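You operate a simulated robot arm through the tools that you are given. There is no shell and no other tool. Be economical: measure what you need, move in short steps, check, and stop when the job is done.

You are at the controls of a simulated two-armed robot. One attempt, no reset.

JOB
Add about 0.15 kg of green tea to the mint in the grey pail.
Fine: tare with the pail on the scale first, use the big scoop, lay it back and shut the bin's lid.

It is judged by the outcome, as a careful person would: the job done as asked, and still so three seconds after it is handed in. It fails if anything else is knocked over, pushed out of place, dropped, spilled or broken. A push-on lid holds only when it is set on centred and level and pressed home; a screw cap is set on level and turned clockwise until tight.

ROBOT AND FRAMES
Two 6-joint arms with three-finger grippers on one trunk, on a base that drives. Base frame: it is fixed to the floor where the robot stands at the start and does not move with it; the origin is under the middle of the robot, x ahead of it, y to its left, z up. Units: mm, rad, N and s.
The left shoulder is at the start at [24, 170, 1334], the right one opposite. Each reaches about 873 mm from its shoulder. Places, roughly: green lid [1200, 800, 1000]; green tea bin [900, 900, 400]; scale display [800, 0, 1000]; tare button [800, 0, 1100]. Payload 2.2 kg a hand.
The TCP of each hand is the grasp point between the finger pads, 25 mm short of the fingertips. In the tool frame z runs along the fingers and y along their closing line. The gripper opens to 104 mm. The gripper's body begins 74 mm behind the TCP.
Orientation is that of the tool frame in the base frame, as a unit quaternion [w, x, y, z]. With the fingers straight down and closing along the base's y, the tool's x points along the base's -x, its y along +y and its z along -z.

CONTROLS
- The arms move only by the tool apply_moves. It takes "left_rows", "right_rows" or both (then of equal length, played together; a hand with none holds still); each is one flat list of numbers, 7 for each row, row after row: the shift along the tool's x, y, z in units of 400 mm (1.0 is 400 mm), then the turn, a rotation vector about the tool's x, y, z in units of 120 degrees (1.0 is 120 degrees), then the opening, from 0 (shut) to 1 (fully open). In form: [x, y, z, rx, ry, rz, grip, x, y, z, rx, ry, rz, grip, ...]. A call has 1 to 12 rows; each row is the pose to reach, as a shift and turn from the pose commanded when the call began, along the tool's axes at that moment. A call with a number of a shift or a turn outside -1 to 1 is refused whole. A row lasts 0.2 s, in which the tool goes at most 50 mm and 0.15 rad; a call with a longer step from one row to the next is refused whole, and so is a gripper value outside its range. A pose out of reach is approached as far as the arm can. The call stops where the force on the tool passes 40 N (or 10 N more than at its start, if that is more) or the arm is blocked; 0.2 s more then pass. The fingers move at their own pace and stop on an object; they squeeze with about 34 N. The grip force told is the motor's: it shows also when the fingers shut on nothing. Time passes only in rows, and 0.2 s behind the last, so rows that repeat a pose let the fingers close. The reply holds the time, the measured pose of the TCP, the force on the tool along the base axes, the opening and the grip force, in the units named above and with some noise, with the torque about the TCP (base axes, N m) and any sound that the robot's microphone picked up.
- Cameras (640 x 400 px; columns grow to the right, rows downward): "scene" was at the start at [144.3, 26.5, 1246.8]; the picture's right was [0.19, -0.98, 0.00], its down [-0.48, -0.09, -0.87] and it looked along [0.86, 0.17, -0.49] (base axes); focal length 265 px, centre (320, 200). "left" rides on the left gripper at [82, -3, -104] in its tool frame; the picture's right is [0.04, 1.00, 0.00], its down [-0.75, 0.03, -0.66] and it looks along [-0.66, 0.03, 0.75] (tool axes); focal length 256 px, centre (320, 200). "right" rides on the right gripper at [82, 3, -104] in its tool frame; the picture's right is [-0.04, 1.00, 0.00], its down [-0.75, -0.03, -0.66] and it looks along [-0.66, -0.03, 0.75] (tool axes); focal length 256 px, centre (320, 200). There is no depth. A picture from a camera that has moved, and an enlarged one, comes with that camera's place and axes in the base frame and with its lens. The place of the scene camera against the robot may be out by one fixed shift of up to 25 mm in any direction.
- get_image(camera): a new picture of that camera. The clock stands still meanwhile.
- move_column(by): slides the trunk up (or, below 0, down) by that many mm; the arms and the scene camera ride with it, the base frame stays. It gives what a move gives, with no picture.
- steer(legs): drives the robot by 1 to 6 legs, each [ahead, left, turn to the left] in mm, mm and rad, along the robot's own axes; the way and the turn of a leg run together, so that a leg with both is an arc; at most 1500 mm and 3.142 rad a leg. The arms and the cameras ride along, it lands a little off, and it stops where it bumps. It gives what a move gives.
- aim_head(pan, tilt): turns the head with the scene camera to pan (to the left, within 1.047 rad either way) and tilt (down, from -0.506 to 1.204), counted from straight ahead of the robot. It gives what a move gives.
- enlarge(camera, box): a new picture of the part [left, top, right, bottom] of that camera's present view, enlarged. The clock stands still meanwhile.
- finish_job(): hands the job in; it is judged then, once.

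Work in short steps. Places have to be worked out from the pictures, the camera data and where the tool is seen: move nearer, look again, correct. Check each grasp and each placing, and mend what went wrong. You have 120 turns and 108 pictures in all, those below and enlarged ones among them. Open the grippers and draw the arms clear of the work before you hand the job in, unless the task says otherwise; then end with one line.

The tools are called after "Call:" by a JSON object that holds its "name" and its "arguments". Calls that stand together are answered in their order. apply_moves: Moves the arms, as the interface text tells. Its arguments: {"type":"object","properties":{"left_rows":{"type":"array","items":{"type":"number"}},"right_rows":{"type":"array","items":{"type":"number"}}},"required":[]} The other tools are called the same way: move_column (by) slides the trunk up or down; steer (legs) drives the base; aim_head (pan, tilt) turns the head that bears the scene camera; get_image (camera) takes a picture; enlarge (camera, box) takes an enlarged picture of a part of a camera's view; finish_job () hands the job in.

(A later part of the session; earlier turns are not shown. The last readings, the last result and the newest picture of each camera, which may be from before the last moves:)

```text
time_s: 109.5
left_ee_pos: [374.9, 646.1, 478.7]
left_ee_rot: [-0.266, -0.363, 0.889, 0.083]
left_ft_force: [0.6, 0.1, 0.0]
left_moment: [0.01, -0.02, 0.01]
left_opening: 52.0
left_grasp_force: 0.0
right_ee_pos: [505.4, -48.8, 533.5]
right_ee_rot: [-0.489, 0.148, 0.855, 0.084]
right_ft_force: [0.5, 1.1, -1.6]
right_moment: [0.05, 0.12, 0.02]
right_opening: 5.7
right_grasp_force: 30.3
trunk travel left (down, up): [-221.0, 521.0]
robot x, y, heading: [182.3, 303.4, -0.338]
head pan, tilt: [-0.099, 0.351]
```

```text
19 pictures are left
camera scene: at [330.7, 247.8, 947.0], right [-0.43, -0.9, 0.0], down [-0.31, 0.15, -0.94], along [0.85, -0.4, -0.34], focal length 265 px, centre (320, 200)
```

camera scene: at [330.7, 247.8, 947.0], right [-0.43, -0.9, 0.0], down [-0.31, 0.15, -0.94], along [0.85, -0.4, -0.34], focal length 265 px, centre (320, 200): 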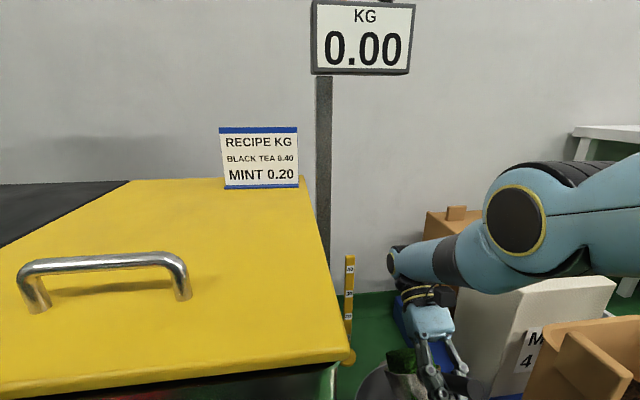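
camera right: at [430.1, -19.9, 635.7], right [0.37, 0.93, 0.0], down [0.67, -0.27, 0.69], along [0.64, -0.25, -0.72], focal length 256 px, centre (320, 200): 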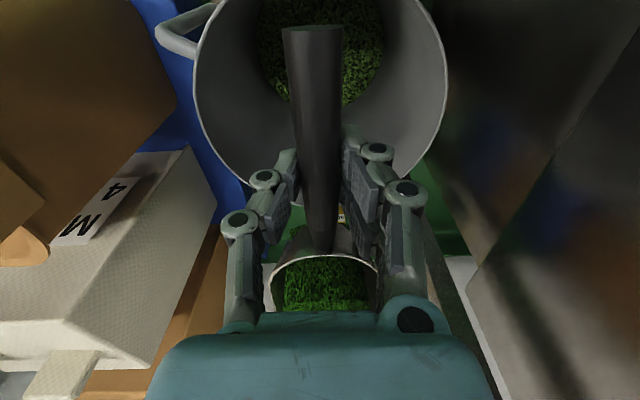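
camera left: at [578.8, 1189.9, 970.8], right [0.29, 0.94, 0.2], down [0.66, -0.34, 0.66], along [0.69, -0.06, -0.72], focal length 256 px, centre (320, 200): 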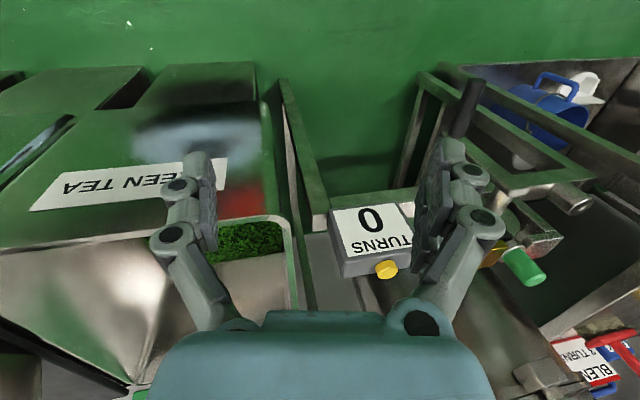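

The grip reads 6 mm again: the handle has shifted in the fingers during tilting, and the display is still 0.00. I look closely before moving.

Call:
{"name": "get_image", "arguments": {"camera": "right"}}

Call:
{"name": "aim_head", "arguments": {"pan": -0.25, "tilt": 0.75}}

Call:
{"name": "enlarge", "arguments": {"camera": "scene", "box": [240, 160, 440, 320]}}

```text
18 pictures are left
camera right: at [552.8, -62.3, 655.6], right [0.35, 0.94, -0.03], down [0.88, -0.34, -0.32], along [-0.31, 0.08, -0.95], focal length 256 px, centre (320, 200)
```

right: 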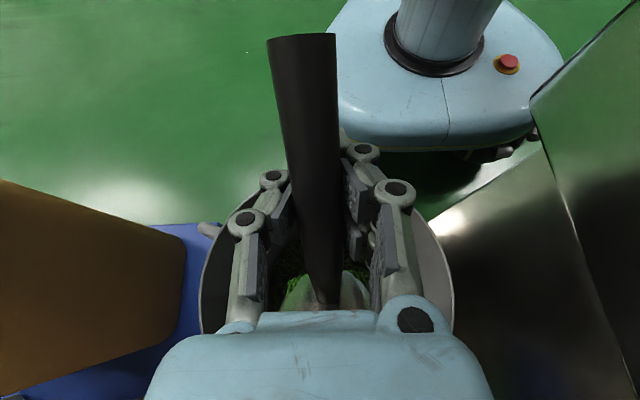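

```text
time_s: 110.3
left_ee_pos: [373.8, 644.7, 479.1]
left_ee_rot: [-0.266, -0.362, 0.889, 0.084]
left_ft_force: [0.2, 0.0, 0.6]
left_moment: [0.01, -0.02, -0.01]
left_opening: 51.8
left_grasp_force: 0.2
right_ee_pos: [506.0, -49.0, 532.9]
right_ee_rot: [-0.49, 0.147, 0.855, 0.084]
right_ft_force: [-0.6, -0.6, -1.0]
right_moment: [0.03, 0.12, -0.01]
right_opening: 5.8
right_grasp_force: 30.3
trunk travel left (down, up): [-221.0, 521.0]
robot x, y, heading: [180.8, 307.8, -0.343]
head pan, tilt: [-0.25, 0.75]
```

```text
2.50 times, centred on (340, 240) of scene
camera zoom: at [315.4, 241.4, 911.5], right [-0.56, -0.83, 0.0], down [-0.57, 0.38, -0.73], along [0.61, -0.41, -0.68], focal length 662 px, centre (270, 100)
```

zoom: 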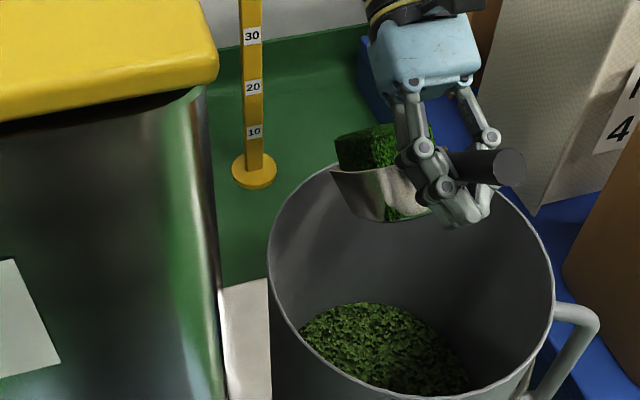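

The handle is caged ~16 mm deeper in the fingers but still follows the hand: the scoop is ~60° nose-down and the tea hasn't slid yet. It needs a steeper tilt: raise 30, drive 45 forward, pull back/up and tilt to ~78°.

Call:
{"name": "move_column", "arguments": {"by": 30}}

Call:
{"name": "steer", "arguments": {"legs": [[45, 0, 0]]}}

Call:
{"name": "apply_moves", "arguments": {"right_rows": [0.062, 0, 0.0075, 0, 0.03, 0, 0, 0.124, 0, 0.015, 0, 0.09, 0, 0, 0.186, 0, 0.0225, 0, 0.15, 0, 0, 0.186, 0, 0.0225, 0, 0.15, 0, 0, 0.186, 0, 0.0225, 0, 0.15, 0, 0]}}

Call:
{"name": "aim_head", "arguments": {"pan": -0.15, "tilt": 0.55}}

Call:
{"name": "get_image", "arguments": {"camera": "scene"}}

```text
time_s: 111.1
left_ee_pos: [375.7, 646.3, 509.0]
left_ee_rot: [-0.266, -0.362, 0.889, 0.084]
left_ft_force: [-0.1, -0.3, -0.5]
left_moment: [0.01, -0.04, 0.0]
left_opening: 51.9
left_grasp_force: 0.1
right_ee_pos: [511.5, -51.1, 573.1]
right_ee_rot: [-0.478, 0.148, 0.862, 0.082]
right_ft_force: [-0.1, -0.3, -1.9]
right_moment: [0.06, 0.09, -0.03]
right_opening: 6.0
right_grasp_force: 30.4
trunk travel left (down, up): [-251.0, 491.0]
robot x, y, heading: [182.9, 307.0, -0.346]
head pan, tilt: [-0.25, 0.75]
```

```text
time_s: 112.0
left_ee_pos: [418.8, 629.4, 509.5]
left_ee_rot: [-0.266, -0.362, 0.889, 0.083]
left_ft_force: [1.1, 0.0, 0.1]
left_moment: [0.01, 0.0, -0.03]
left_opening: 52.1
left_grasp_force: 0.0
right_ee_pos: [553.5, -65.1, 573.6]
right_ee_rot: [-0.479, 0.147, 0.861, 0.081]
right_ft_force: [0.6, 0.3, -1.5]
right_moment: [0.01, 0.14, 0.01]
right_opening: 5.9
right_grasp_force: 30.4
trunk travel left (down, up): [-251.0, 491.0]
robot x, y, heading: [221.9, 291.9, -0.343]
head pan, tilt: [-0.25, 0.75]
```

```text
time_s: 113.2
left_ee_pos: [419.3, 629.6, 508.7]
left_ee_rot: [-0.266, -0.361, 0.89, 0.084]
left_ft_force: [0.0, 0.2, -0.4]
left_moment: [0.0, -0.01, 0.0]
left_opening: 52.0
left_grasp_force: 0.1
right_ee_pos: [553.6, -65.7, 573.9]
right_ee_rot: [-0.477, 0.149, 0.862, 0.083]
right_ft_force: [-0.1, 1.9, -0.9]
right_moment: [0.04, 0.13, -0.01]
right_opening: 5.9
right_grasp_force: 30.3
right hand out of reach, approached as far as the arm can: row 1, 2, 3, 4, 5
trunk travel left (down, up): [-251.0, 491.0]
robot x, y, heading: [224.0, 294.6, -0.343]
head pan, tilt: [-0.25, 0.75]
```

```text
time_s: 113.9
left_ee_pos: [417.1, 629.6, 508.2]
left_ee_rot: [-0.265, -0.362, 0.89, 0.085]
left_ft_force: [0.5, 0.1, 0.1]
left_moment: [-0.05, -0.01, 0.0]
left_opening: 52.0
left_grasp_force: 0.1
right_ee_pos: [554.4, -65.4, 572.9]
right_ee_rot: [-0.478, 0.149, 0.862, 0.083]
right_ft_force: [-0.1, 0.0, -1.4]
right_moment: [0.02, 0.1, 0.04]
right_opening: 5.8
right_grasp_force: 29.9
trunk travel left (down, up): [-251.0, 491.0]
robot x, y, heading: [226.0, 292.2, -0.339]
head pan, tilt: [-0.15, 0.55]
```

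```text
16 pictures are left
camera scene: at [366.3, 230.7, 959.9], right [-0.47, -0.88, 0.0], down [-0.46, 0.25, -0.85], along [0.75, -0.4, -0.52], focal length 265 px, centre (320, 200)
```

scene: 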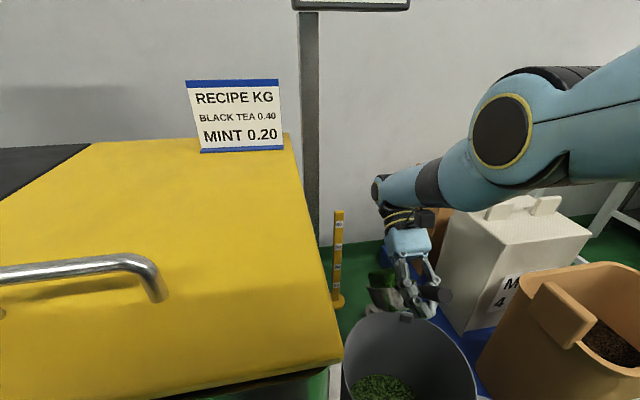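

Arm is at full stretch and the bowl sits near the pail's far edge. I back the base 60 mm, then roll the hand about the handle (palm to the right) while easing the tilt, so the opening turns sideways over the pail's middle.

Call:
{"name": "steer", "arguments": {"legs": [[-60, 0, 0]]}}

Call:
{"name": "apply_moves", "arguments": {"right_rows": [-0.02, 0, -0.009, -0.062, -0.02, -0.0115, 0, -0.04, 0, -0.017, -0.124, -0.04, -0.023, 0, -0.06, 0, -0.026, -0.186, -0.06, -0.0345, 0, -0.08, 0, -0.035, -0.248, -0.08, -0.046, 0, -0.1, 0, -0.043, -0.31, -0.1, -0.0575, 0, -0.12, 0, -0.052, -0.372, -0.12, -0.069, 0, -0.14, 0, -0.06, -0.434, -0.14, -0.08, 0, -0.158, 0, -0.069, -0.494, -0.158, -0.0915, 0]}}

Call:
{"name": "get_image", "arguments": {"camera": "scene"}}

```text
time_s: 114.9
left_ee_pos: [362.0, 650.6, 509.0]
left_ee_rot: [-0.266, -0.362, 0.89, 0.084]
left_ft_force: [-0.2, 0.3, 0.1]
left_moment: [0.02, 0.01, -0.02]
left_opening: 52.1
left_grasp_force: 0.1
right_ee_pos: [497.6, -47.1, 573.0]
right_ee_rot: [-0.478, 0.149, 0.862, 0.083]
right_ft_force: [0.9, 0.1, -0.8]
right_moment: [0.03, 0.1, 0.03]
right_opening: 6.0
right_grasp_force: 30.1
trunk travel left (down, up): [-251.0, 491.0]
robot x, y, heading: [170.7, 312.0, -0.334]
head pan, tilt: [-0.15, 0.55]
```

```text
time_s: 116.7
left_ee_pos: [361.0, 649.8, 507.9]
left_ee_rot: [-0.265, -0.362, 0.89, 0.084]
left_ft_force: [0.2, -0.1, 0.1]
left_moment: [0.01, 0.04, -0.04]
left_opening: 52.2
left_grasp_force: 0.0
right_ee_pos: [538.5, -55.1, 543.1]
right_ee_rot: [-0.192, 0.295, 0.782, 0.514]
right_ft_force: [-0.1, -0.3, -1.1]
right_moment: [0.04, 0.1, 0.02]
right_opening: 5.9
right_grasp_force: 30.1
right hand out of reach, approached as far as the arm can: row 5, 6, 7, 8
trunk travel left (down, up): [-251.0, 491.0]
robot x, y, heading: [169.4, 309.7, -0.338]
head pan, tilt: [-0.15, 0.55]
```

```text
15 pictures are left
camera scene: at [309.8, 250.8, 959.9], right [-0.47, -0.88, 0.0], down [-0.46, 0.25, -0.85], along [0.75, -0.4, -0.52], focal length 265 px, centre (320, 200)
```

scene: 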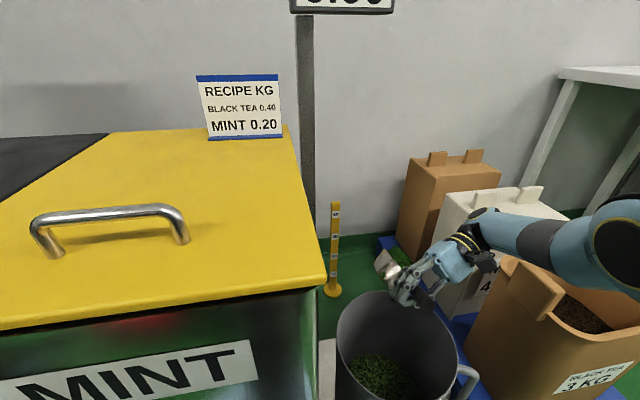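

The roll is working (opening ~67° from vertical now). The bowl is near the far rim, so I back up 75 mm, then roll a further ~50° to dump.

Call:
{"name": "steer", "arguments": {"legs": [[-75, 0, 0]]}}

Call:
{"name": "apply_moves", "arguments": {"right_rows": [0, 0, 0, -0.065, 0, 0, 0, 0, 0, 0, -0.13, 0, 0, 0, 0, 0, 0, -0.195, 0, 0, 0, 0, 0, 0, -0.26, 0, 0, 0, 0, 0, 0, -0.325, 0, 0, 0, 0, 0, 0, -0.39, 0, 0, 0, 0, 0, 0, -0.45, 0, 0, 0, 0, 0, 0, -0.45, 0, 0, 0]}}

Call:
{"name": "aim_head", "arguments": {"pan": -0.2, "tilt": 0.45}}

Call:
{"name": "get_image", "arguments": {"camera": "scene"}}

```text
time_s: 117.7
left_ee_pos: [289.2, 676.4, 509.2]
left_ee_rot: [-0.266, -0.363, 0.889, 0.083]
left_ft_force: [0.0, 0.7, 0.6]
left_moment: [-0.03, 0.0, 0.02]
left_opening: 52.1
left_grasp_force: 0.0
right_ee_pos: [467.1, -30.3, 542.9]
right_ee_rot: [-0.191, 0.295, 0.782, 0.514]
right_ft_force: [-0.1, 0.2, -0.4]
right_moment: [0.08, 0.09, -0.01]
right_opening: 6.1
right_grasp_force: 30.4
trunk travel left (down, up): [-251.0, 491.0]
robot x, y, heading: [96.8, 338.8, -0.343]
head pan, tilt: [-0.15, 0.55]
```

```text
time_s: 119.5
left_ee_pos: [289.4, 675.6, 509.2]
left_ee_rot: [-0.265, -0.361, 0.89, 0.084]
left_ft_force: [-1.0, 0.4, 0.0]
left_moment: [0.01, -0.07, 0.01]
left_opening: 52.3
left_grasp_force: 0.0
right_ee_pos: [441.9, -18.4, 582.9]
right_ee_rot: [-0.036, 0.349, 0.464, 0.814]
right_ft_force: [0.2, 0.3, 0.2]
right_moment: [-0.01, 0.03, -0.03]
right_opening: 3.0
right_grasp_force: 30.4
right hand out of reach, approached as far as the arm can: row 1, 2, 3, 4, 5, 6, 7, 8
trunk travel left (down, up): [-251.0, 491.0]
robot x, y, heading: [97.0, 340.9, -0.341]
head pan, tilt: [-0.15, 0.55]
```

```text
time_s: 120.2
left_ee_pos: [290.7, 675.8, 508.4]
left_ee_rot: [-0.264, -0.362, 0.89, 0.084]
left_ft_force: [0.6, -0.7, -0.6]
left_moment: [0.06, 0.02, 0.0]
left_opening: 52.2
left_grasp_force: 0.1
right_ee_pos: [442.6, -17.3, 582.0]
right_ee_rot: [-0.037, 0.35, 0.464, 0.813]
right_ft_force: [-0.7, -0.4, 0.5]
right_moment: [-0.03, 0.0, 0.0]
right_opening: 2.9
right_grasp_force: 29.8
trunk travel left (down, up): [-251.0, 491.0]
robot x, y, heading: [98.8, 341.5, -0.341]
head pan, tilt: [-0.201, 0.45]
```

```text
14 pictures are left
camera scene: at [238.0, 271.2, 969.0], right [-0.52, -0.86, 0.0], down [-0.37, 0.22, -0.9], along [0.77, -0.46, -0.44], focal length 265 px, centre (320, 200)
```

scene: 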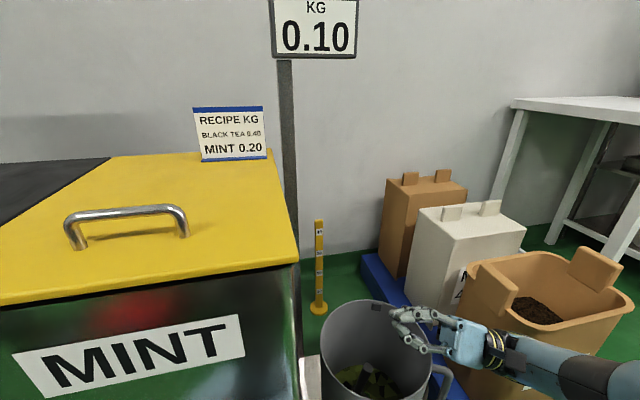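

The scoop seems to have left the gripper; the display reads 0.10. I look into the pail.

Call:
{"name": "aim_head", "arguments": {"pan": -0.2, "tilt": 0.85}}

Call:
{"name": "get_image", "arguments": {"camera": "scene"}}

```text
time_s: 121.0
left_ee_pos: [290.5, 675.0, 509.8]
left_ee_rot: [-0.266, -0.362, 0.89, 0.084]
left_ft_force: [-0.4, -0.1, 0.8]
left_moment: [0.0, 0.03, -0.04]
left_opening: 51.7
left_grasp_force: 0.0
right_ee_pos: [443.9, -19.9, 582.7]
right_ee_rot: [-0.037, 0.35, 0.464, 0.813]
right_ft_force: [-0.6, -0.1, 0.3]
right_moment: [-0.03, 0.02, 0.0]
right_opening: 3.0
right_grasp_force: 29.5
trunk travel left (down, up): [-251.0, 491.0]
robot x, y, heading: [96.4, 337.2, -0.339]
head pan, tilt: [-0.201, 0.85]
```

```text
13 pictures are left
camera scene: at [226.3, 278.2, 934.6], right [-0.52, -0.86, 0.0], down [-0.64, 0.39, -0.66], along [0.57, -0.34, -0.75], focal length 265 px, centre (320, 200)
```

scene: 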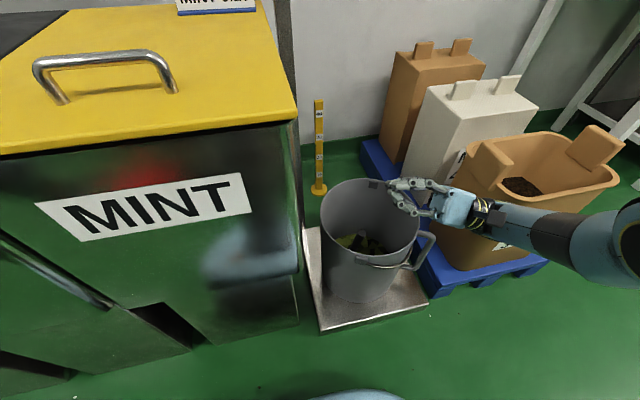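

Call:
{"name": "enlarge", "arguments": {"camera": "scene", "box": [300, 150, 450, 310]}}

```text
2.50 times, centred on (375, 230) of scene
camera zoom: at [226.3, 278.2, 934.6], right [-0.52, -0.86, 0.0], down [-0.64, 0.39, -0.66], along [0.57, -0.34, -0.75], focal length 662 px, centre (182, 125)
```

zoom: 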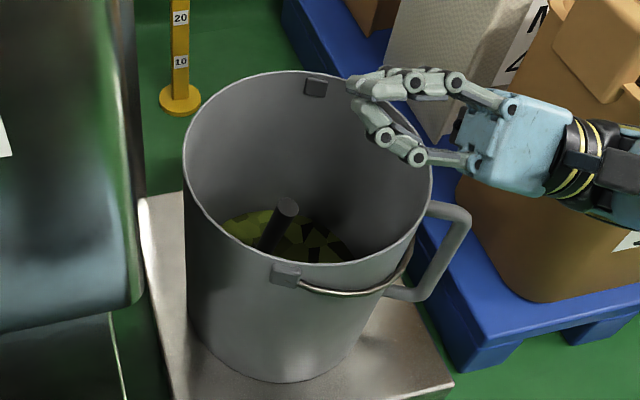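

The scoop lies in the pail, handle standing up, and its tea is in the pail. I must retrieve it. First raise the trunk and roll the hand back upright (in two stages).

Call:
{"name": "move_column", "arguments": {"by": 100}}

Call:
{"name": "apply_moves", "arguments": {"right_rows": [0, 0, 0, 0.0708, 0, 0, 0, 0, 0, 0, 0.1416, 0, 0, 0, 0, 0, 0, 0.2125, 0, 0, 0, 0, 0, 0, 0.2833, 0, 0, 0, 0, 0, 0, 0.354, 0, 0, 0, 0, 0, 0, 0.425, 0, 0, 0.1, 0, 0, 0, 0.4958, 0, 0, 0.2, 0, 0, 0, 0.5666, 0, 0, 0.3, 0, 0, 0, 0.6375, 0, 0, 0.4, 0, 0, 0, 0.7083, 0, 0, 0.4, 0, 0, 0, 0.779, 0, 0, 0.4, 0, 0, 0, 0.85, 0, 0, 0.4]}}

Call:
{"name": "apply_moves", "arguments": {"right_rows": [-0.029, 0.009, -0.044, 0.013, -0.0676, -0.007, 0.4, -0.058, 0.0186, -0.088, 0.026, -0.135, -0.0143, 0.4, -0.087, 0.028, -0.132, 0.039, -0.203, -0.0214, 0.4, -0.1166, 0.037, -0.1757, 0.0523, -0.27, -0.0286, 0.4, -0.1457, 0.0464, -0.2196, 0.065, -0.338, -0.0357, 0.4, -0.175, 0.0557, -0.2636, 0.078, -0.405, -0.043, 0.4, -0.204, 0.065, -0.3075, 0.0915, -0.473, -0.05, 0.4]}}

Call:
{"name": "get_image", "arguments": {"camera": "right"}}

```text
time_s: 122.4
left_ee_pos: [289.1, 677.0, 609.4]
left_ee_rot: [-0.266, -0.361, 0.89, 0.084]
left_ft_force: [-0.4, 0.3, -0.9]
left_moment: [-0.01, 0.02, -0.02]
left_opening: 51.9
left_grasp_force: 0.1
right_ee_pos: [456.6, -22.4, 706.6]
right_ee_rot: [-0.02, 0.327, 0.472, 0.818]
right_ft_force: [-0.3, -0.4, -1.0]
right_moment: [-0.03, 0.01, 0.01]
right_opening: 3.0
right_grasp_force: 30.1
trunk travel left (down, up): [-351.0, 391.0]
robot x, y, heading: [100.1, 336.5, -0.342]
head pan, tilt: [-0.201, 0.85]
```

```text
time_s: 125.0
left_ee_pos: [290.0, 675.8, 608.7]
left_ee_rot: [-0.266, -0.362, 0.89, 0.084]
left_ft_force: [-0.3, -0.8, 0.4]
left_moment: [0.0, 0.01, -0.05]
left_opening: 51.7
left_grasp_force: 0.0
right_ee_pos: [489.1, -32.6, 677.8]
right_ee_rot: [-0.267, 0.19, 0.933, 0.146]
right_ft_force: [0.2, 0.6, 0.2]
right_moment: [-0.01, 0.0, 0.03]
right_opening: 41.9
right_grasp_force: 0.1
right hand out of reach, approached as far as the arm can: row 8, 9, 10, 11, 12
trunk travel left (down, up): [-351.0, 391.0]
robot x, y, heading: [97.7, 337.1, -0.343]
head pan, tilt: [-0.201, 0.85]
```

```text
time_s: 126.6
left_ee_pos: [289.5, 675.6, 607.7]
left_ee_rot: [-0.266, -0.362, 0.889, 0.083]
left_ft_force: [0.3, -0.4, -0.2]
left_moment: [0.01, 0.05, -0.01]
left_opening: 52.0
left_grasp_force: 0.0
right_ee_pos: [616.1, -79.8, 736.5]
right_ee_rot: [0.2, 0.165, 0.965, -0.033]
right_ft_force: [-0.9, -0.3, 0.5]
right_moment: [0.01, 0.0, 0.0]
right_opening: 41.4
right_grasp_force: 0.0
trunk travel left (down, up): [-351.0, 391.0]
robot x, y, heading: [96.0, 334.7, -0.343]
head pan, tilt: [-0.201, 0.85]
```

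```text
11 pictures are left
camera right: at [509.1, -38.4, 800.4], right [0.37, 0.93, 0.02], down [0.4, -0.17, 0.9], along [0.84, -0.32, -0.43], focal length 256 px, centre (320, 200)
```

right: 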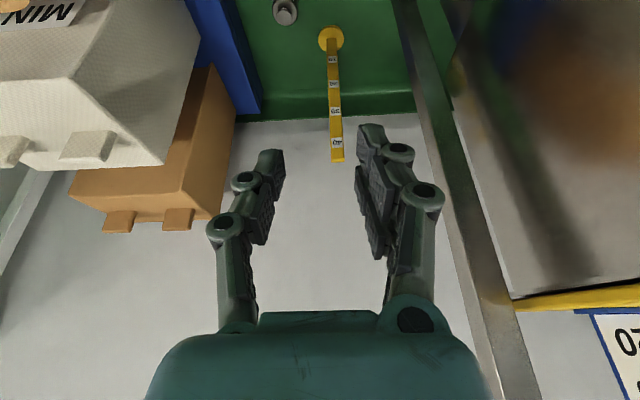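

Hand is recovered (tilted 23° forward, no reach flag). I level it above the pail, lower the trunk 280 and look down for the handle.

Call:
{"name": "apply_moves", "arguments": {"right_rows": [0.045, -0.013, -0.019, 0, 0.064, 0, 0.6, 0.09, -0.027, -0.038, 0, 0.128, 0, 0.6, 0.136, -0.04, -0.0575, 0, 0.192, 0, 0.6]}}

Call:
{"name": "move_column", "arguments": {"by": -260}}

Call:
{"name": "get_image", "arguments": {"camera": "right"}}

```text
time_s: 127.4
left_ee_pos: [289.0, 674.7, 608.9]
left_ee_rot: [-0.265, -0.363, 0.889, 0.083]
left_ft_force: [-0.1, 0.0, -0.2]
left_moment: [-0.01, 0.02, -0.02]
left_opening: 52.0
left_grasp_force: 0.0
right_ee_pos: [556.0, -75.7, 736.9]
right_ee_rot: [0.001, 0.169, 0.986, 0.001]
right_ft_force: [-0.6, -0.1, -0.3]
right_moment: [0.0, 0.01, -0.01]
right_opening: 62.4
right_grasp_force: 0.1
trunk travel left (down, up): [-351.0, 391.0]
robot x, y, heading: [96.5, 335.1, -0.341]
head pan, tilt: [-0.201, 0.85]
```

```text
time_s: 130.1
left_ee_pos: [290.4, 675.8, 348.2]
left_ee_rot: [-0.265, -0.362, 0.89, 0.084]
left_ft_force: [0.6, -0.3, 0.4]
left_moment: [-0.02, -0.01, 0.02]
left_opening: 52.0
left_grasp_force: 0.0
right_ee_pos: [555.5, -74.4, 477.7]
right_ee_rot: [0.002, 0.169, 0.986, 0.001]
right_ft_force: [-0.4, 0.7, 0.5]
right_moment: [0.01, -0.01, 0.0]
right_opening: 62.2
right_grasp_force: 0.0
trunk travel left (down, up): [-91.0, 651.0]
robot x, y, heading: [99.3, 337.1, -0.344]
head pan, tilt: [-0.201, 0.85]
```

```text
10 pictures are left
camera right: at [480.1, -45.5, 580.7], right [0.37, 0.93, 0.0], down [0.7, -0.28, 0.66], along [0.61, -0.24, -0.75], focal length 256 px, centre (320, 200)
```

right: 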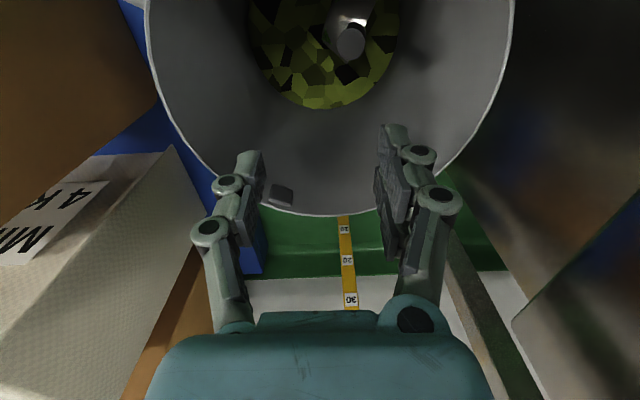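

Handle end is at about (528, −37, 325), standing nearly vertical. I move the open hand over it and descend so the pads straddle the top of the handle.

Call:
{"name": "apply_moves", "arguments": {"right_rows": [0.048, 0.0325, 0, 0, 0, 0, 0.6, 0.096, 0.065, 0, 0, 0, 0, 0.6, 0.096, 0.065, 0.08, 0, 0, 0, 0.6, 0.096, 0.065, 0.16, 0, 0, 0, 0.6, 0.096, 0.065, 0.2, 0, 0, 0, 0.6]}}

Call:
{"name": "get_image", "arguments": {"camera": "right"}}

```text
time_s: 131.2
left_ee_pos: [289.4, 674.7, 350.4]
left_ee_rot: [-0.266, -0.362, 0.89, 0.083]
left_ft_force: [-0.2, -0.1, 0.3]
left_moment: [-0.02, -0.03, -0.01]
left_opening: 52.0
left_grasp_force: 0.0
right_ee_pos: [528.0, -37.6, 397.0]
right_ee_rot: [0.002, 0.168, 0.986, 0.0]
right_ft_force: [0.2, -0.2, -0.4]
right_moment: [0.01, 0.02, -0.01]
right_opening: 62.3
right_grasp_force: 0.0
right hand out of reach, approached as far as the arm can: row 2
trunk travel left (down, up): [-91.0, 651.0]
robot x, y, heading: [97.5, 339.1, -0.344]
head pan, tilt: [-0.201, 0.85]
```

```text
9 pictures are left
camera right: at [452.8, -8.2, 500.3], right [0.37, 0.93, 0.0], down [0.7, -0.28, 0.66], along [0.61, -0.24, -0.75], focal length 256 px, centre (320, 200)
```

right: 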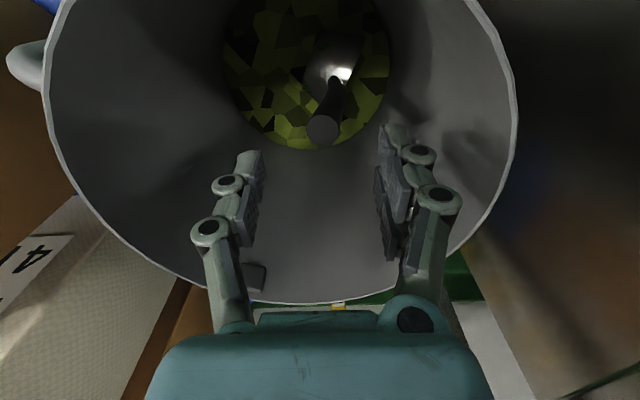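

Right on: handle end directly below the TCP, and upright. Lower the trunk 86 and close the gripper.

Call:
{"name": "move_column", "arguments": {"by": -86}}

Call:
{"name": "apply_moves", "arguments": {"right_rows": [0, 0, 0, 0, 0, 0, 0.4, 0, 0, 0, 0, 0, 0, 0.2, 0, 0, 0, 0, 0, 0, 0, 0, 0, 0, 0, 0, 0, 0, 0, 0, 0, 0, 0, 0, 0]}}

```text
time_s: 132.5
left_ee_pos: [289.6, 675.6, 262.8]
left_ee_rot: [-0.265, -0.361, 0.89, 0.083]
left_ft_force: [-0.7, 0.3, 0.1]
left_moment: [-0.01, 0.03, 0.03]
left_opening: 51.8
left_grasp_force: 0.1
right_ee_pos: [528.3, -37.2, 311.2]
right_ee_rot: [0.003, 0.169, 0.986, 0.0]
right_ft_force: [0.3, 0.0, 1.0]
right_moment: [-0.01, 0.02, 0.0]
right_opening: 62.6
right_grasp_force: 0.0
trunk travel left (down, up): [-5.0, 737.0]
robot x, y, heading: [98.1, 335.2, -0.34]
head pan, tilt: [-0.201, 0.85]
```

```text
time_s: 133.7
left_ee_pos: [290.0, 675.6, 263.9]
left_ee_rot: [-0.266, -0.362, 0.889, 0.084]
left_ft_force: [-0.1, -1.0, 0.4]
left_moment: [0.01, 0.01, 0.01]
left_opening: 51.9
left_grasp_force: 0.0
right_ee_pos: [529.3, -37.2, 311.5]
right_ee_rot: [0.002, 0.168, 0.986, 0.001]
right_ft_force: [1.5, 1.5, 2.8]
right_moment: [0.37, -0.1, -0.05]
right_opening: 21.8
right_grasp_force: 34.0
trunk travel left (down, up): [-5.0, 737.0]
robot x, y, heading: [95.6, 337.8, -0.344]
head pan, tilt: [-0.201, 0.85]
```

Handle gripped (21.8 mm). Lift straight up with the trunk and read the display.

Call:
{"name": "move_column", "arguments": {"by": 150}}

Call:
{"name": "move_column", "arguments": {"by": 170}}

Call:
{"name": "aim_head", "arguments": {"pan": 0.0, "tilt": 0.5}}

Call:
{"name": "get_image", "arguments": {"camera": "scene"}}

```text
time_s: 135.4
left_ee_pos: [289.6, 675.0, 413.1]
left_ee_rot: [-0.266, -0.361, 0.89, 0.083]
left_ft_force: [-0.9, -0.1, 0.4]
left_moment: [0.02, -0.02, 0.02]
left_opening: 51.9
left_grasp_force: 0.1
right_ee_pos: [527.2, -36.4, 460.3]
right_ee_rot: [0.002, 0.168, 0.986, 0.0]
right_ft_force: [0.7, -0.3, -1.8]
right_moment: [0.0, -0.01, 0.06]
right_opening: 21.6
right_grasp_force: 33.8
trunk travel left (down, up): [-155.0, 587.0]
robot x, y, heading: [98.2, 333.9, -0.343]
head pan, tilt: [-0.201, 0.85]
```

```text
time_s: 137.3
left_ee_pos: [289.5, 674.5, 582.4]
left_ee_rot: [-0.266, -0.362, 0.889, 0.084]
left_ft_force: [-0.7, 0.8, 0.4]
left_moment: [0.02, 0.0, 0.02]
left_opening: 51.9
left_grasp_force: 0.1
right_ee_pos: [528.1, -37.6, 630.2]
right_ee_rot: [0.001, 0.169, 0.986, 0.001]
right_ft_force: [-0.3, -0.2, -1.4]
right_moment: [-0.02, 0.01, -0.03]
right_opening: 21.6
right_grasp_force: 34.5
trunk travel left (down, up): [-325.0, 417.0]
robot x, y, heading: [99.0, 341.7, -0.343]
head pan, tilt: [-0.201, 0.85]
```

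```text
time_s: 138.2
left_ee_pos: [290.0, 675.7, 583.4]
left_ee_rot: [-0.266, -0.362, 0.889, 0.083]
left_ft_force: [0.3, 0.5, 0.3]
left_moment: [-0.01, -0.01, 0.0]
left_opening: 52.2
left_grasp_force: 0.1
right_ee_pos: [527.0, -37.7, 630.9]
right_ee_rot: [0.002, 0.169, 0.986, 0.0]
right_ft_force: [0.6, 0.0, -1.4]
right_moment: [0.01, 0.02, 0.0]
right_opening: 21.4
right_grasp_force: 33.4
trunk travel left (down, up): [-325.0, 417.0]
robot x, y, heading: [100.1, 339.4, -0.345]
head pan, tilt: [0.0, 0.499]
```

```text
8 pictures are left
camera scene: at [240.9, 289.6, 1041.2], right [-0.34, -0.94, 0.0], down [-0.45, 0.16, -0.88], along [0.83, -0.29, -0.48], focal length 265 px, centre (320, 200)
```

scene: 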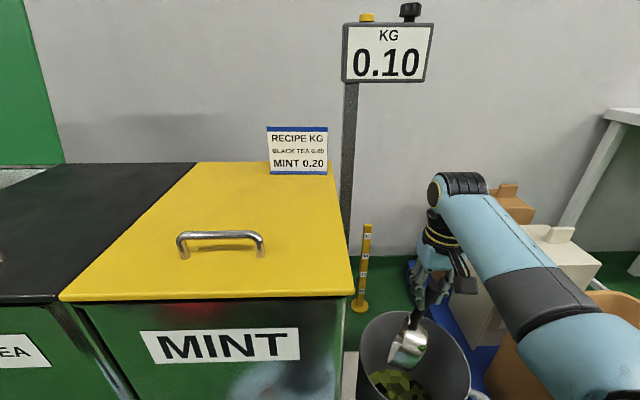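

The pail shows 0.10 kg of tea (scoop out), so a half scoop more is needed. First I must lay the scoop on the black lid and regrip it properly. I raise high, back away, drive left to the black bin, and extend the hand forward-up with a 20° forward tilt.

Call:
{"name": "move_column", "arguments": {"by": 400}}

Call:
{"name": "steer", "arguments": {"legs": [[-212, 0, 0], [0, 597, 0]]}}

Call:
{"name": "apply_moves", "arguments": {"right_rows": [-0.08, 0, -0.067, 0, -0.033, 0, 0, -0.16, 0, -0.133, 0, -0.067, 0, 0, -0.24, 0, -0.2, 0, -0.1, 0, 0, -0.32, 0, -0.267, 0, -0.133, 0, 0, -0.4, 0, -0.333, 0, -0.167, 0, 0]}}

```text
time_s: 142.0
left_ee_pos: [289.4, 675.7, 981.6]
left_ee_rot: [-0.266, -0.362, 0.89, 0.083]
left_ft_force: [-0.2, -0.5, -0.2]
left_moment: [0.02, -0.03, 0.05]
left_opening: 52.0
left_grasp_force: 0.0
right_ee_pos: [529.0, -38.7, 1030.4]
right_ee_rot: [0.003, 0.169, 0.986, 0.0]
right_ft_force: [-0.2, -0.3, -1.2]
right_moment: [-0.04, 0.0, -0.01]
right_opening: 21.4
right_grasp_force: 33.9
trunk travel left (down, up): [-725.0, 17.0]
robot x, y, heading: [99.8, 336.6, -0.343]
head pan, tilt: [0.0, 0.499]
```

```text
time_s: 146.6
left_ee_pos: [288.5, 1307.1, 982.3]
left_ee_rot: [-0.267, -0.361, 0.89, 0.084]
left_ft_force: [0.4, 0.0, 0.2]
left_moment: [-0.01, 0.01, -0.01]
left_opening: 51.9
left_grasp_force: 0.0
right_ee_pos: [527.1, 592.5, 1029.8]
right_ee_rot: [0.001, 0.168, 0.986, 0.001]
right_ft_force: [0.8, -0.1, -0.9]
right_moment: [0.0, 0.03, 0.0]
right_opening: 21.3
right_grasp_force: 33.5
trunk travel left (down, up): [-725.0, 17.0]
robot x, y, heading: [95.4, 966.5, -0.338]
head pan, tilt: [0.0, 0.499]
```

```text
time_s: 147.8
left_ee_pos: [289.0, 1306.3, 983.1]
left_ee_rot: [-0.266, -0.362, 0.89, 0.083]
left_ft_force: [0.2, -0.2, 0.3]
left_moment: [0.0, 0.01, 0.03]
left_opening: 52.2
left_grasp_force: 0.1
right_ee_pos: [677.0, 540.3, 1166.3]
right_ee_rot: [0.173, 0.167, 0.97, -0.03]
right_ft_force: [0.2, 0.7, -2.4]
right_moment: [0.0, 0.09, 0.0]
right_opening: 21.4
right_grasp_force: 33.5
trunk travel left (down, up): [-725.0, 17.0]
robot x, y, heading: [95.8, 965.3, -0.341]
head pan, tilt: [0.0, 0.499]
```

As planned: TCP at F 461, L 733. Drive 100 forward, lower the trunk 185, and look.

Call:
{"name": "steer", "arguments": {"legs": [[100, 0, 0]]}}

Call:
{"name": "move_column", "arguments": {"by": -185}}

Call:
{"name": "get_image", "arguments": {"camera": "scene"}}

```text
time_s: 149.0
left_ee_pos: [383.3, 1272.8, 983.6]
left_ee_rot: [-0.267, -0.361, 0.89, 0.084]
left_ft_force: [-0.4, -0.3, 0.0]
left_moment: [-0.01, 0.02, 0.01]
left_opening: 52.1
left_grasp_force: 0.1
right_ee_pos: [770.8, 506.6, 1165.1]
right_ee_rot: [0.173, 0.165, 0.971, -0.029]
right_ft_force: [0.2, 0.3, -1.8]
right_moment: [0.03, 0.06, 0.0]
right_opening: 21.4
right_grasp_force: 33.9
trunk travel left (down, up): [-725.0, 17.0]
robot x, y, heading: [189.8, 935.8, -0.343]
head pan, tilt: [0.0, 0.499]
```

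```text
time_s: 150.5
left_ee_pos: [381.9, 1272.6, 828.9]
left_ee_rot: [-0.266, -0.361, 0.89, 0.083]
left_ft_force: [-0.1, -0.7, -0.4]
left_moment: [0.05, -0.02, -0.02]
left_opening: 52.0
left_grasp_force: 0.1
right_ee_pos: [775.6, 504.6, 1025.3]
right_ee_rot: [0.186, 0.167, 0.968, -0.031]
right_ft_force: [-4.2, 2.5, 17.0]
right_moment: [0.49, 0.24, 0.12]
right_opening: 21.3
right_grasp_force: 33.8
trunk travel left (down, up): [-572.0, 170.0]
robot x, y, heading: [194.6, 934.9, -0.349]
head pan, tilt: [0.0, 0.499]
stopped: the force on the tool passed its limit at 50 N (the readings are from after the stop); the commanded pose is now the measured one
```

```text
7 pictures are left
camera scene: at [325.5, 889.8, 1293.6], right [-0.34, -0.94, 0.0], down [-0.45, 0.16, -0.88], along [0.83, -0.29, -0.48], focal length 265 px, centre (320, 200)
```

scene: 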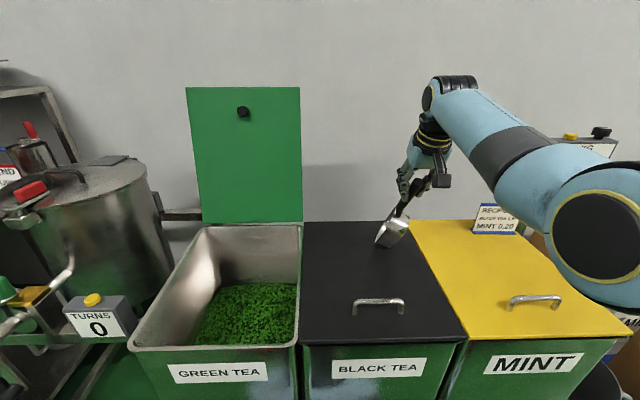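

The bowl tip is standing on the lid (tip at F≈655, L≈732). Now I swing the hand back and down in an arc so the scoop pivots down flat onto the lid.

Call:
{"name": "apply_moves", "arguments": {"right_rows": [0.057, 0, 0.005, 0, 0.015, 0, 0, 0.1145, 0, 0.011, 0, 0.03, 0, 0, 0.17, 0, 0.028, 0, 0.045, 0, 0, 0.2225, 0, 0.047, 0, 0.06, 0, 0, 0.275, 0, 0.072, 0, 0.075, 0, 0, 0.323, 0, 0.098, 0, 0.09, 0, 0, 0.37, 0, 0.135, 0, 0.115, 0, 0, 0.411, 0, 0.171, 0, 0.14, 0, 0, 0.445, 0, 0.2, 0, 0.16, 0, 0, 0.4675, 0, 0.2325, 0, 0.18, 0, 0]}}

```text
time_s: 152.7
left_ee_pos: [382.4, 1272.9, 829.2]
left_ee_rot: [-0.266, -0.362, 0.89, 0.084]
left_ft_force: [1.0, -0.2, -0.7]
left_moment: [0.0, 0.01, -0.03]
left_opening: 52.0
left_grasp_force: 0.0
right_ee_pos: [642.4, 552.3, 867.2]
right_ee_rot: [-0.002, 0.17, 0.985, 0.001]
right_ft_force: [0.7, -0.6, 2.5]
right_moment: [-0.04, -0.01, -0.03]
right_opening: 0.2
right_grasp_force: 27.8
trunk travel left (down, up): [-572.0, 170.0]
robot x, y, heading: [191.7, 934.5, -0.342]
head pan, tilt: [0.0, 0.499]
```

The handle slipped out at the end — the scoop should now lie on the lid. I look with the hand camera.

Call:
{"name": "apply_moves", "arguments": {"right_rows": [0, 0, -0.1, 0, 0, 0, 0, 0, 0, -0.2, 0, 0, 0, 0.3, 0, 0, -0.25, 0, 0, 0, 0.45]}}

Call:
{"name": "get_image", "arguments": {"camera": "right"}}

```text
time_s: 153.5
left_ee_pos: [382.3, 1272.9, 829.4]
left_ee_rot: [-0.266, -0.362, 0.89, 0.083]
left_ft_force: [-0.1, 0.8, -0.3]
left_moment: [-0.02, 0.01, -0.01]
left_opening: 52.0
left_grasp_force: 0.0
right_ee_pos: [642.3, 551.5, 966.0]
right_ee_rot: [-0.002, 0.169, 0.986, 0.001]
right_ft_force: [1.0, 0.1, 0.4]
right_moment: [-0.01, 0.02, 0.0]
right_opening: 47.0
right_grasp_force: 0.1
trunk travel left (down, up): [-572.0, 170.0]
robot x, y, heading: [190.5, 932.6, -0.343]
head pan, tilt: [0.0, 0.499]
```

```text
6 pictures are left
camera right: at [567.9, 581.1, 1070.7], right [0.37, 0.93, 0.0], down [0.7, -0.28, 0.65], along [0.61, -0.24, -0.76], focal length 256 px, centre (320, 200)
```

right: 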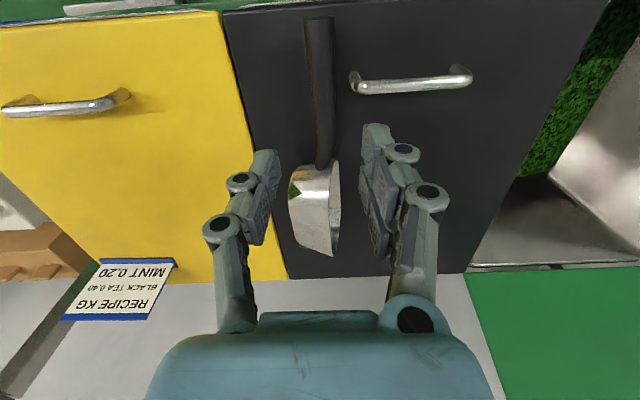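

The scoop lies on its side on the black lid. I zoom to see how it lies and whether there is tea in it.

Call:
{"name": "enlarge", "arguments": {"camera": "right", "box": [260, 130, 370, 280]}}

```text
2.67 times, centred on (315, 205) of right
camera zoom: at [567.9, 581.1, 1070.7], right [0.37, 0.93, 0.0], down [0.7, -0.28, 0.65], along [0.61, -0.24, -0.76], focal length 683 px, centre (333, 187)
```

zoom: 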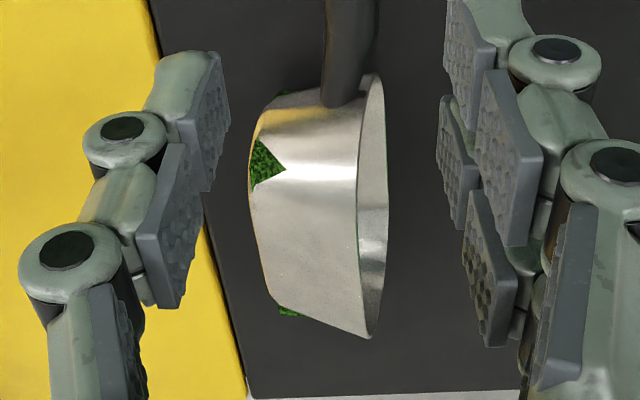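

It lies on its side (opening to the left) and still holds some tea, showing at its corners — so that remainder can still be dumped into the pail. I grip the handle again: 18 mm forward and down to z≈838.

Call:
{"name": "apply_moves", "arguments": {"right_rows": [-0.045, 0.002, 0.06, 0, 0, 0, 0.45, -0.045, 0.002, 0.14, 0, 0, 0, 0.45, -0.045, 0.002, 0.22, 0, 0, 0, 0.45, -0.045, 0.002, 0.29, 0, 0, 0, 0.45, -0.045, 0.002, 0.32, 0, 0, 0, 0.45, -0.045, 0.002, 0.32, 0, 0, 0, 0.2, -0.045, 0.002, 0.32, 0, 0, 0, 0, -0.045, 0.002, 0.32, 0, 0, 0, 0, -0.045, 0.002, 0.32, 0, 0, 0, 0]}}

```text
time_s: 155.5
left_ee_pos: [382.7, 1272.5, 830.6]
left_ee_rot: [-0.266, -0.363, 0.889, 0.083]
left_ft_force: [0.1, 0.3, 0.8]
left_moment: [0.02, 0.03, -0.02]
left_opening: 51.8
left_grasp_force: 0.0
right_ee_pos: [660.0, 546.5, 838.8]
right_ee_rot: [-0.002, 0.169, 0.986, 0.001]
right_ft_force: [-0.4, 0.3, -1.0]
right_moment: [0.05, 0.13, 0.01]
right_opening: 6.7
right_grasp_force: 31.9
trunk travel left (down, up): [-572.0, 170.0]
robot x, y, heading: [186.8, 940.3, -0.342]
head pan, tilt: [0.0, 0.499]
```

Closed beneath the handle (6.7 mm): the axis is higher. Reopen, raise 16 mm, close again.

Call:
{"name": "apply_moves", "arguments": {"right_rows": [0, 0, 0, 0, 0, 0, 0.25, 0, 0, 0, 0, 0, 0, 0.35, 0, 0, -0.02, 0, 0, 0, 0.35, 0, 0, -0.04, 0, 0, 0, 0.35, 0, 0, -0.04, 0, 0, 0, 0.2, 0, 0, -0.04, 0, 0, 0, 0, 0, 0, -0.04, 0, 0, 0, 0, 0, 0, -0.04, 0, 0, 0, 0]}}

```text
time_s: 157.3
left_ee_pos: [381.5, 1273.1, 830.0]
left_ee_rot: [-0.266, -0.361, 0.89, 0.085]
left_ft_force: [-0.6, 0.5, -0.5]
left_moment: [-0.01, 0.01, 0.0]
left_opening: 52.1
left_grasp_force: 0.0
right_ee_pos: [660.0, 546.8, 854.6]
right_ee_rot: [-0.002, 0.168, 0.986, 0.002]
right_ft_force: [0.8, 1.1, -0.4]
right_moment: [-0.04, -0.05, 0.1]
right_opening: 20.3
right_grasp_force: 34.0
trunk travel left (down, up): [-572.0, 170.0]
robot x, y, heading: [188.7, 933.7, -0.344]
head pan, tilt: [0.0, 0.499]
```

Good grip (20.3 mm). I lift, back off and drive to the scale, keeping the opening sideways, then turn the hand −90° so the opening faces forward; curling the hand will then turn the opening downwards over the pail.

Call:
{"name": "move_column", "arguments": {"by": 150}}

Call:
{"name": "steer", "arguments": {"legs": [[-90, 0, 0], [0, -544, 0]]}}

Call:
{"name": "apply_moves", "arguments": {"right_rows": [0, 0, 0, 0, 0, 0.068, 0, 0, 0, 0, 0, 0, 0.136, 0, 0, 0, 0, 0, 0, 0.205, 0, 0, 0, 0, 0, 0, 0.273, 0, 0, 0, 0, 0, 0, 0.341, 0, 0, 0, 0, 0, 0, 0.409, 0, 0, 0, 0, 0, 0, 0.477, 0, 0, 0, 0, 0, 0, 0.545, 0, 0, 0, 0, 0, 0, 0.614, 0, 0, 0, 0, 0, 0, 0.682, 0, 0, 0, 0, 0, 0, 0.75, 0]}}

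```text
time_s: 159.0
left_ee_pos: [383.0, 1271.9, 979.5]
left_ee_rot: [-0.265, -0.362, 0.89, 0.084]
left_ft_force: [-0.3, 0.3, 0.1]
left_moment: [0.05, 0.01, 0.01]
left_opening: 52.1
left_grasp_force: 0.1
right_ee_pos: [659.4, 547.2, 1005.3]
right_ee_rot: [-0.001, 0.169, 0.986, 0.002]
right_ft_force: [0.4, -0.8, -1.4]
right_moment: [0.05, 0.16, -0.07]
right_opening: 20.1
right_grasp_force: 33.9
trunk travel left (down, up): [-722.0, 20.0]
robot x, y, heading: [188.9, 934.7, -0.342]
head pan, tilt: [0.0, 0.499]
```

```text
time_s: 162.9
left_ee_pos: [114.3, 786.2, 979.7]
left_ee_rot: [-0.266, -0.362, 0.89, 0.084]
left_ft_force: [1.0, 0.9, -0.8]
left_moment: [-0.03, -0.01, 0.0]
left_opening: 52.0
left_grasp_force: 0.0
right_ee_pos: [392.5, 62.6, 1005.3]
right_ee_rot: [-0.001, 0.169, 0.986, 0.001]
right_ft_force: [0.2, 0.2, -0.9]
right_moment: [0.04, 0.13, -0.01]
right_opening: 20.2
right_grasp_force: 34.4
trunk travel left (down, up): [-722.0, 20.0]
robot x, y, heading: [-78.1, 448.2, -0.345]
head pan, tilt: [0.0, 0.499]
```

```text
time_s: 165.3
left_ee_pos: [113.0, 787.6, 980.6]
left_ee_rot: [-0.266, -0.362, 0.89, 0.084]
left_ft_force: [0.5, 0.3, -0.3]
left_moment: [0.03, -0.01, 0.01]
left_opening: 51.9
left_grasp_force: 0.1
right_ee_pos: [393.3, 61.0, 1005.2]
right_ee_rot: [-0.002, 0.817, 0.576, -0.001]
right_ft_force: [0.1, 0.1, -2.5]
right_moment: [0.16, -0.07, 0.02]
right_opening: 20.1
right_grasp_force: 33.8
trunk travel left (down, up): [-722.0, 20.0]
robot x, y, heading: [-78.3, 450.9, -0.346]
head pan, tilt: [0.0, 0.499]
```

Yaw done, grip steady. Lower the trunk 500 here (in front of the pail), then curl the hand 45° halfway check on grip.

Call:
{"name": "move_column", "arguments": {"by": -500}}

Call:
{"name": "steer", "arguments": {"legs": [[270, 0, 0]]}}

Call:
{"name": "get_image", "arguments": {"camera": "right"}}

```text
refused: -500 is not a number from -400 to 400
```

```text
time_s: 167.2
left_ee_pos: [369.0, 697.6, 979.5]
left_ee_rot: [-0.266, -0.362, 0.89, 0.085]
left_ft_force: [0.3, 0.0, 0.2]
left_moment: [0.0, 0.01, -0.02]
left_opening: 52.1
left_grasp_force: 0.1
right_ee_pos: [646.9, -28.0, 1004.3]
right_ee_rot: [-0.002, 0.817, 0.577, -0.001]
right_ft_force: [0.0, -0.7, -1.7]
right_moment: [0.16, -0.04, -0.01]
right_opening: 20.0
right_grasp_force: 34.4
trunk travel left (down, up): [-722.0, 20.0]
robot x, y, heading: [175.0, 359.6, -0.343]
head pan, tilt: [0.0, 0.499]
```

```text
4 pictures are left
camera right: at [678.3, 46.1, 1108.2], right [0.93, -0.37, 0.0], down [-0.28, -0.7, 0.65], along [-0.25, -0.61, -0.76], focal length 256 px, centre (320, 200)
```

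right: 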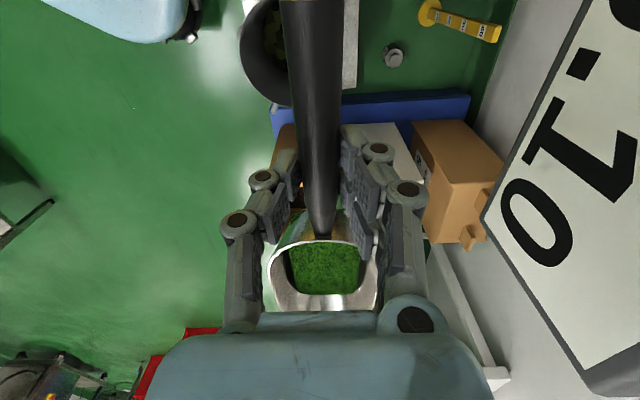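

Good news: the scoop has righted itself in the grip, still about half full of tea (the trunk move was refused as too large, nothing hit). I back off 100 and 72 right, then lower the trunk in two steps and draw the hand in a little.

Call:
{"name": "steer", "arguments": {"legs": [[-100, 0, 0], [0, -72, 0]]}}

Call:
{"name": "move_column", "arguments": {"by": -400}}

Call:
{"name": "move_column", "arguments": {"by": -70}}

Call:
{"name": "apply_moves", "arguments": {"right_rows": [0, -0.054, 0, 0, 0, 0, 0, 0, -0.1075, 0, 0, 0, 0, 0]}}

```text
time_s: 169.0
left_ee_pos: [248.3, 662.2, 980.2]
left_ee_rot: [-0.265, -0.363, 0.889, 0.083]
left_ft_force: [-0.1, -1.0, -0.2]
left_moment: [0.03, -0.02, -0.01]
left_opening: 52.1
left_grasp_force: 0.0
right_ee_pos: [526.3, -65.1, 1004.3]
right_ee_rot: [-0.003, 0.816, 0.579, 0.0]
right_ft_force: [-0.2, -0.5, -1.3]
right_moment: [0.17, -0.05, 0.0]
right_opening: 19.9
right_grasp_force: 33.3
trunk travel left (down, up): [-722.0, 20.0]
robot x, y, heading: [60.9, 325.2, -0.34]
head pan, tilt: [0.0, 0.499]
```

```text
time_s: 172.8
left_ee_pos: [249.3, 662.2, 580.5]
left_ee_rot: [-0.266, -0.362, 0.889, 0.084]
left_ft_force: [0.7, -0.4, 0.6]
left_moment: [-0.01, 0.01, 0.02]
left_opening: 52.1
left_grasp_force: 0.0
right_ee_pos: [527.9, -62.9, 605.0]
right_ee_rot: [-0.001, 0.815, 0.579, 0.0]
right_ft_force: [-0.5, 0.3, -0.9]
right_moment: [0.16, -0.02, 0.02]
right_opening: 20.0
right_grasp_force: 33.6
trunk travel left (down, up): [-322.0, 420.0]
robot x, y, heading: [58.0, 322.6, -0.337]
head pan, tilt: [0.0, 0.499]
```

```text
time_s: 173.9
left_ee_pos: [249.5, 661.6, 510.1]
left_ee_rot: [-0.266, -0.363, 0.889, 0.083]
left_ft_force: [-0.4, 0.4, 0.0]
left_moment: [-0.03, -0.02, -0.01]
left_opening: 52.0
left_grasp_force: 0.1
right_ee_pos: [528.4, -62.3, 535.4]
right_ee_rot: [-0.002, 0.816, 0.579, 0.0]
right_ft_force: [-0.8, -0.6, -0.8]
right_moment: [0.14, -0.05, 0.01]
right_opening: 19.9
right_grasp_force: 34.0
trunk travel left (down, up): [-252.0, 490.0]
robot x, y, heading: [57.6, 327.8, -0.341]
head pan, tilt: [0.0, 0.499]
```

```text
time_s: 174.5
left_ee_pos: [250.1, 663.8, 509.5]
left_ee_rot: [-0.267, -0.363, 0.889, 0.084]
left_ft_force: [-0.3, 0.4, 0.1]
left_moment: [0.04, 0.0, 0.0]
left_opening: 52.2
left_grasp_force: 0.2
right_ee_pos: [486.9, -49.0, 534.3]
right_ee_rot: [-0.003, 0.816, 0.578, -0.001]
right_ft_force: [0.0, -0.1, -1.2]
right_moment: [0.14, -0.05, 0.02]
right_opening: 20.1
right_grasp_force: 34.3
trunk travel left (down, up): [-252.0, 490.0]
robot x, y, heading: [56.3, 325.7, -0.343]
head pan, tilt: [0.0, 0.499]
```

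Everything steady. Raise 45 for rim clearance, drive in 129 so the scoop is over the pail, then roll the hand (palm to the right) so the scoop goes nose-down and empties.

Call:
{"name": "move_column", "arguments": {"by": 45}}

Call:
{"name": "steer", "arguments": {"legs": [[129, 0, 0]]}}

Call:
{"name": "apply_moves", "arguments": {"right_rows": [0, -0.0146, 0, 0, 0.0692, 0, 0, 0, -0.029, 0, 0, 0.138, 0, 0, 0, -0.044, 0, 0, 0.2075, 0, 0, 0, -0.058, 0, 0, 0.277, 0, 0, 0, -0.073, 0, 0, 0.346, 0, 0, 0, -0.0875, 0, 0, 0.415, 0, 0]}}

```text
time_s: 175.4
left_ee_pos: [249.3, 662.3, 553.9]
left_ee_rot: [-0.267, -0.362, 0.889, 0.084]
left_ft_force: [-1.0, 0.1, -0.6]
left_moment: [0.02, 0.01, 0.0]
left_opening: 51.9
left_grasp_force: 0.0
right_ee_pos: [487.9, -49.0, 579.4]
right_ee_rot: [-0.002, 0.816, 0.578, -0.001]
right_ft_force: [-0.3, -0.7, -1.4]
right_moment: [0.13, -0.05, 0.01]
right_opening: 20.3
right_grasp_force: 34.1
trunk travel left (down, up): [-297.0, 445.0]
robot x, y, heading: [60.5, 324.8, -0.341]
head pan, tilt: [0.0, 0.499]
```

```text
time_s: 176.6
left_ee_pos: [371.7, 620.3, 555.0]
left_ee_rot: [-0.267, -0.363, 0.889, 0.084]
left_ft_force: [0.3, -0.3, -0.2]
left_moment: [-0.01, -0.01, 0.01]
left_opening: 51.9
left_grasp_force: 0.1
right_ee_pos: [611.0, -92.1, 579.1]
right_ee_rot: [-0.002, 0.816, 0.578, 0.0]
right_ft_force: [0.0, 0.0, -1.3]
right_moment: [0.16, -0.05, -0.02]
right_opening: 19.5
right_grasp_force: 34.2
trunk travel left (down, up): [-297.0, 445.0]
robot x, y, heading: [180.5, 280.7, -0.338]
head pan, tilt: [0.0, 0.499]
```

```text
time_s: 178.0
left_ee_pos: [371.4, 619.1, 555.9]
left_ee_rot: [-0.266, -0.363, 0.889, 0.084]
left_ft_force: [0.2, 0.2, 1.1]
left_moment: [0.0, -0.02, 0.02]
left_opening: 51.8
left_grasp_force: 0.0
right_ee_pos: [577.4, -81.3, 580.4]
right_ee_rot: [-0.245, 0.74, 0.523, 0.344]
right_ft_force: [-0.1, 0.4, -1.9]
right_moment: [0.04, -0.02, -0.01]
right_opening: 19.8
right_grasp_force: 34.2
trunk travel left (down, up): [-297.0, 445.0]
robot x, y, heading: [180.6, 279.9, -0.338]
head pan, tilt: [0.0, 0.499]
```

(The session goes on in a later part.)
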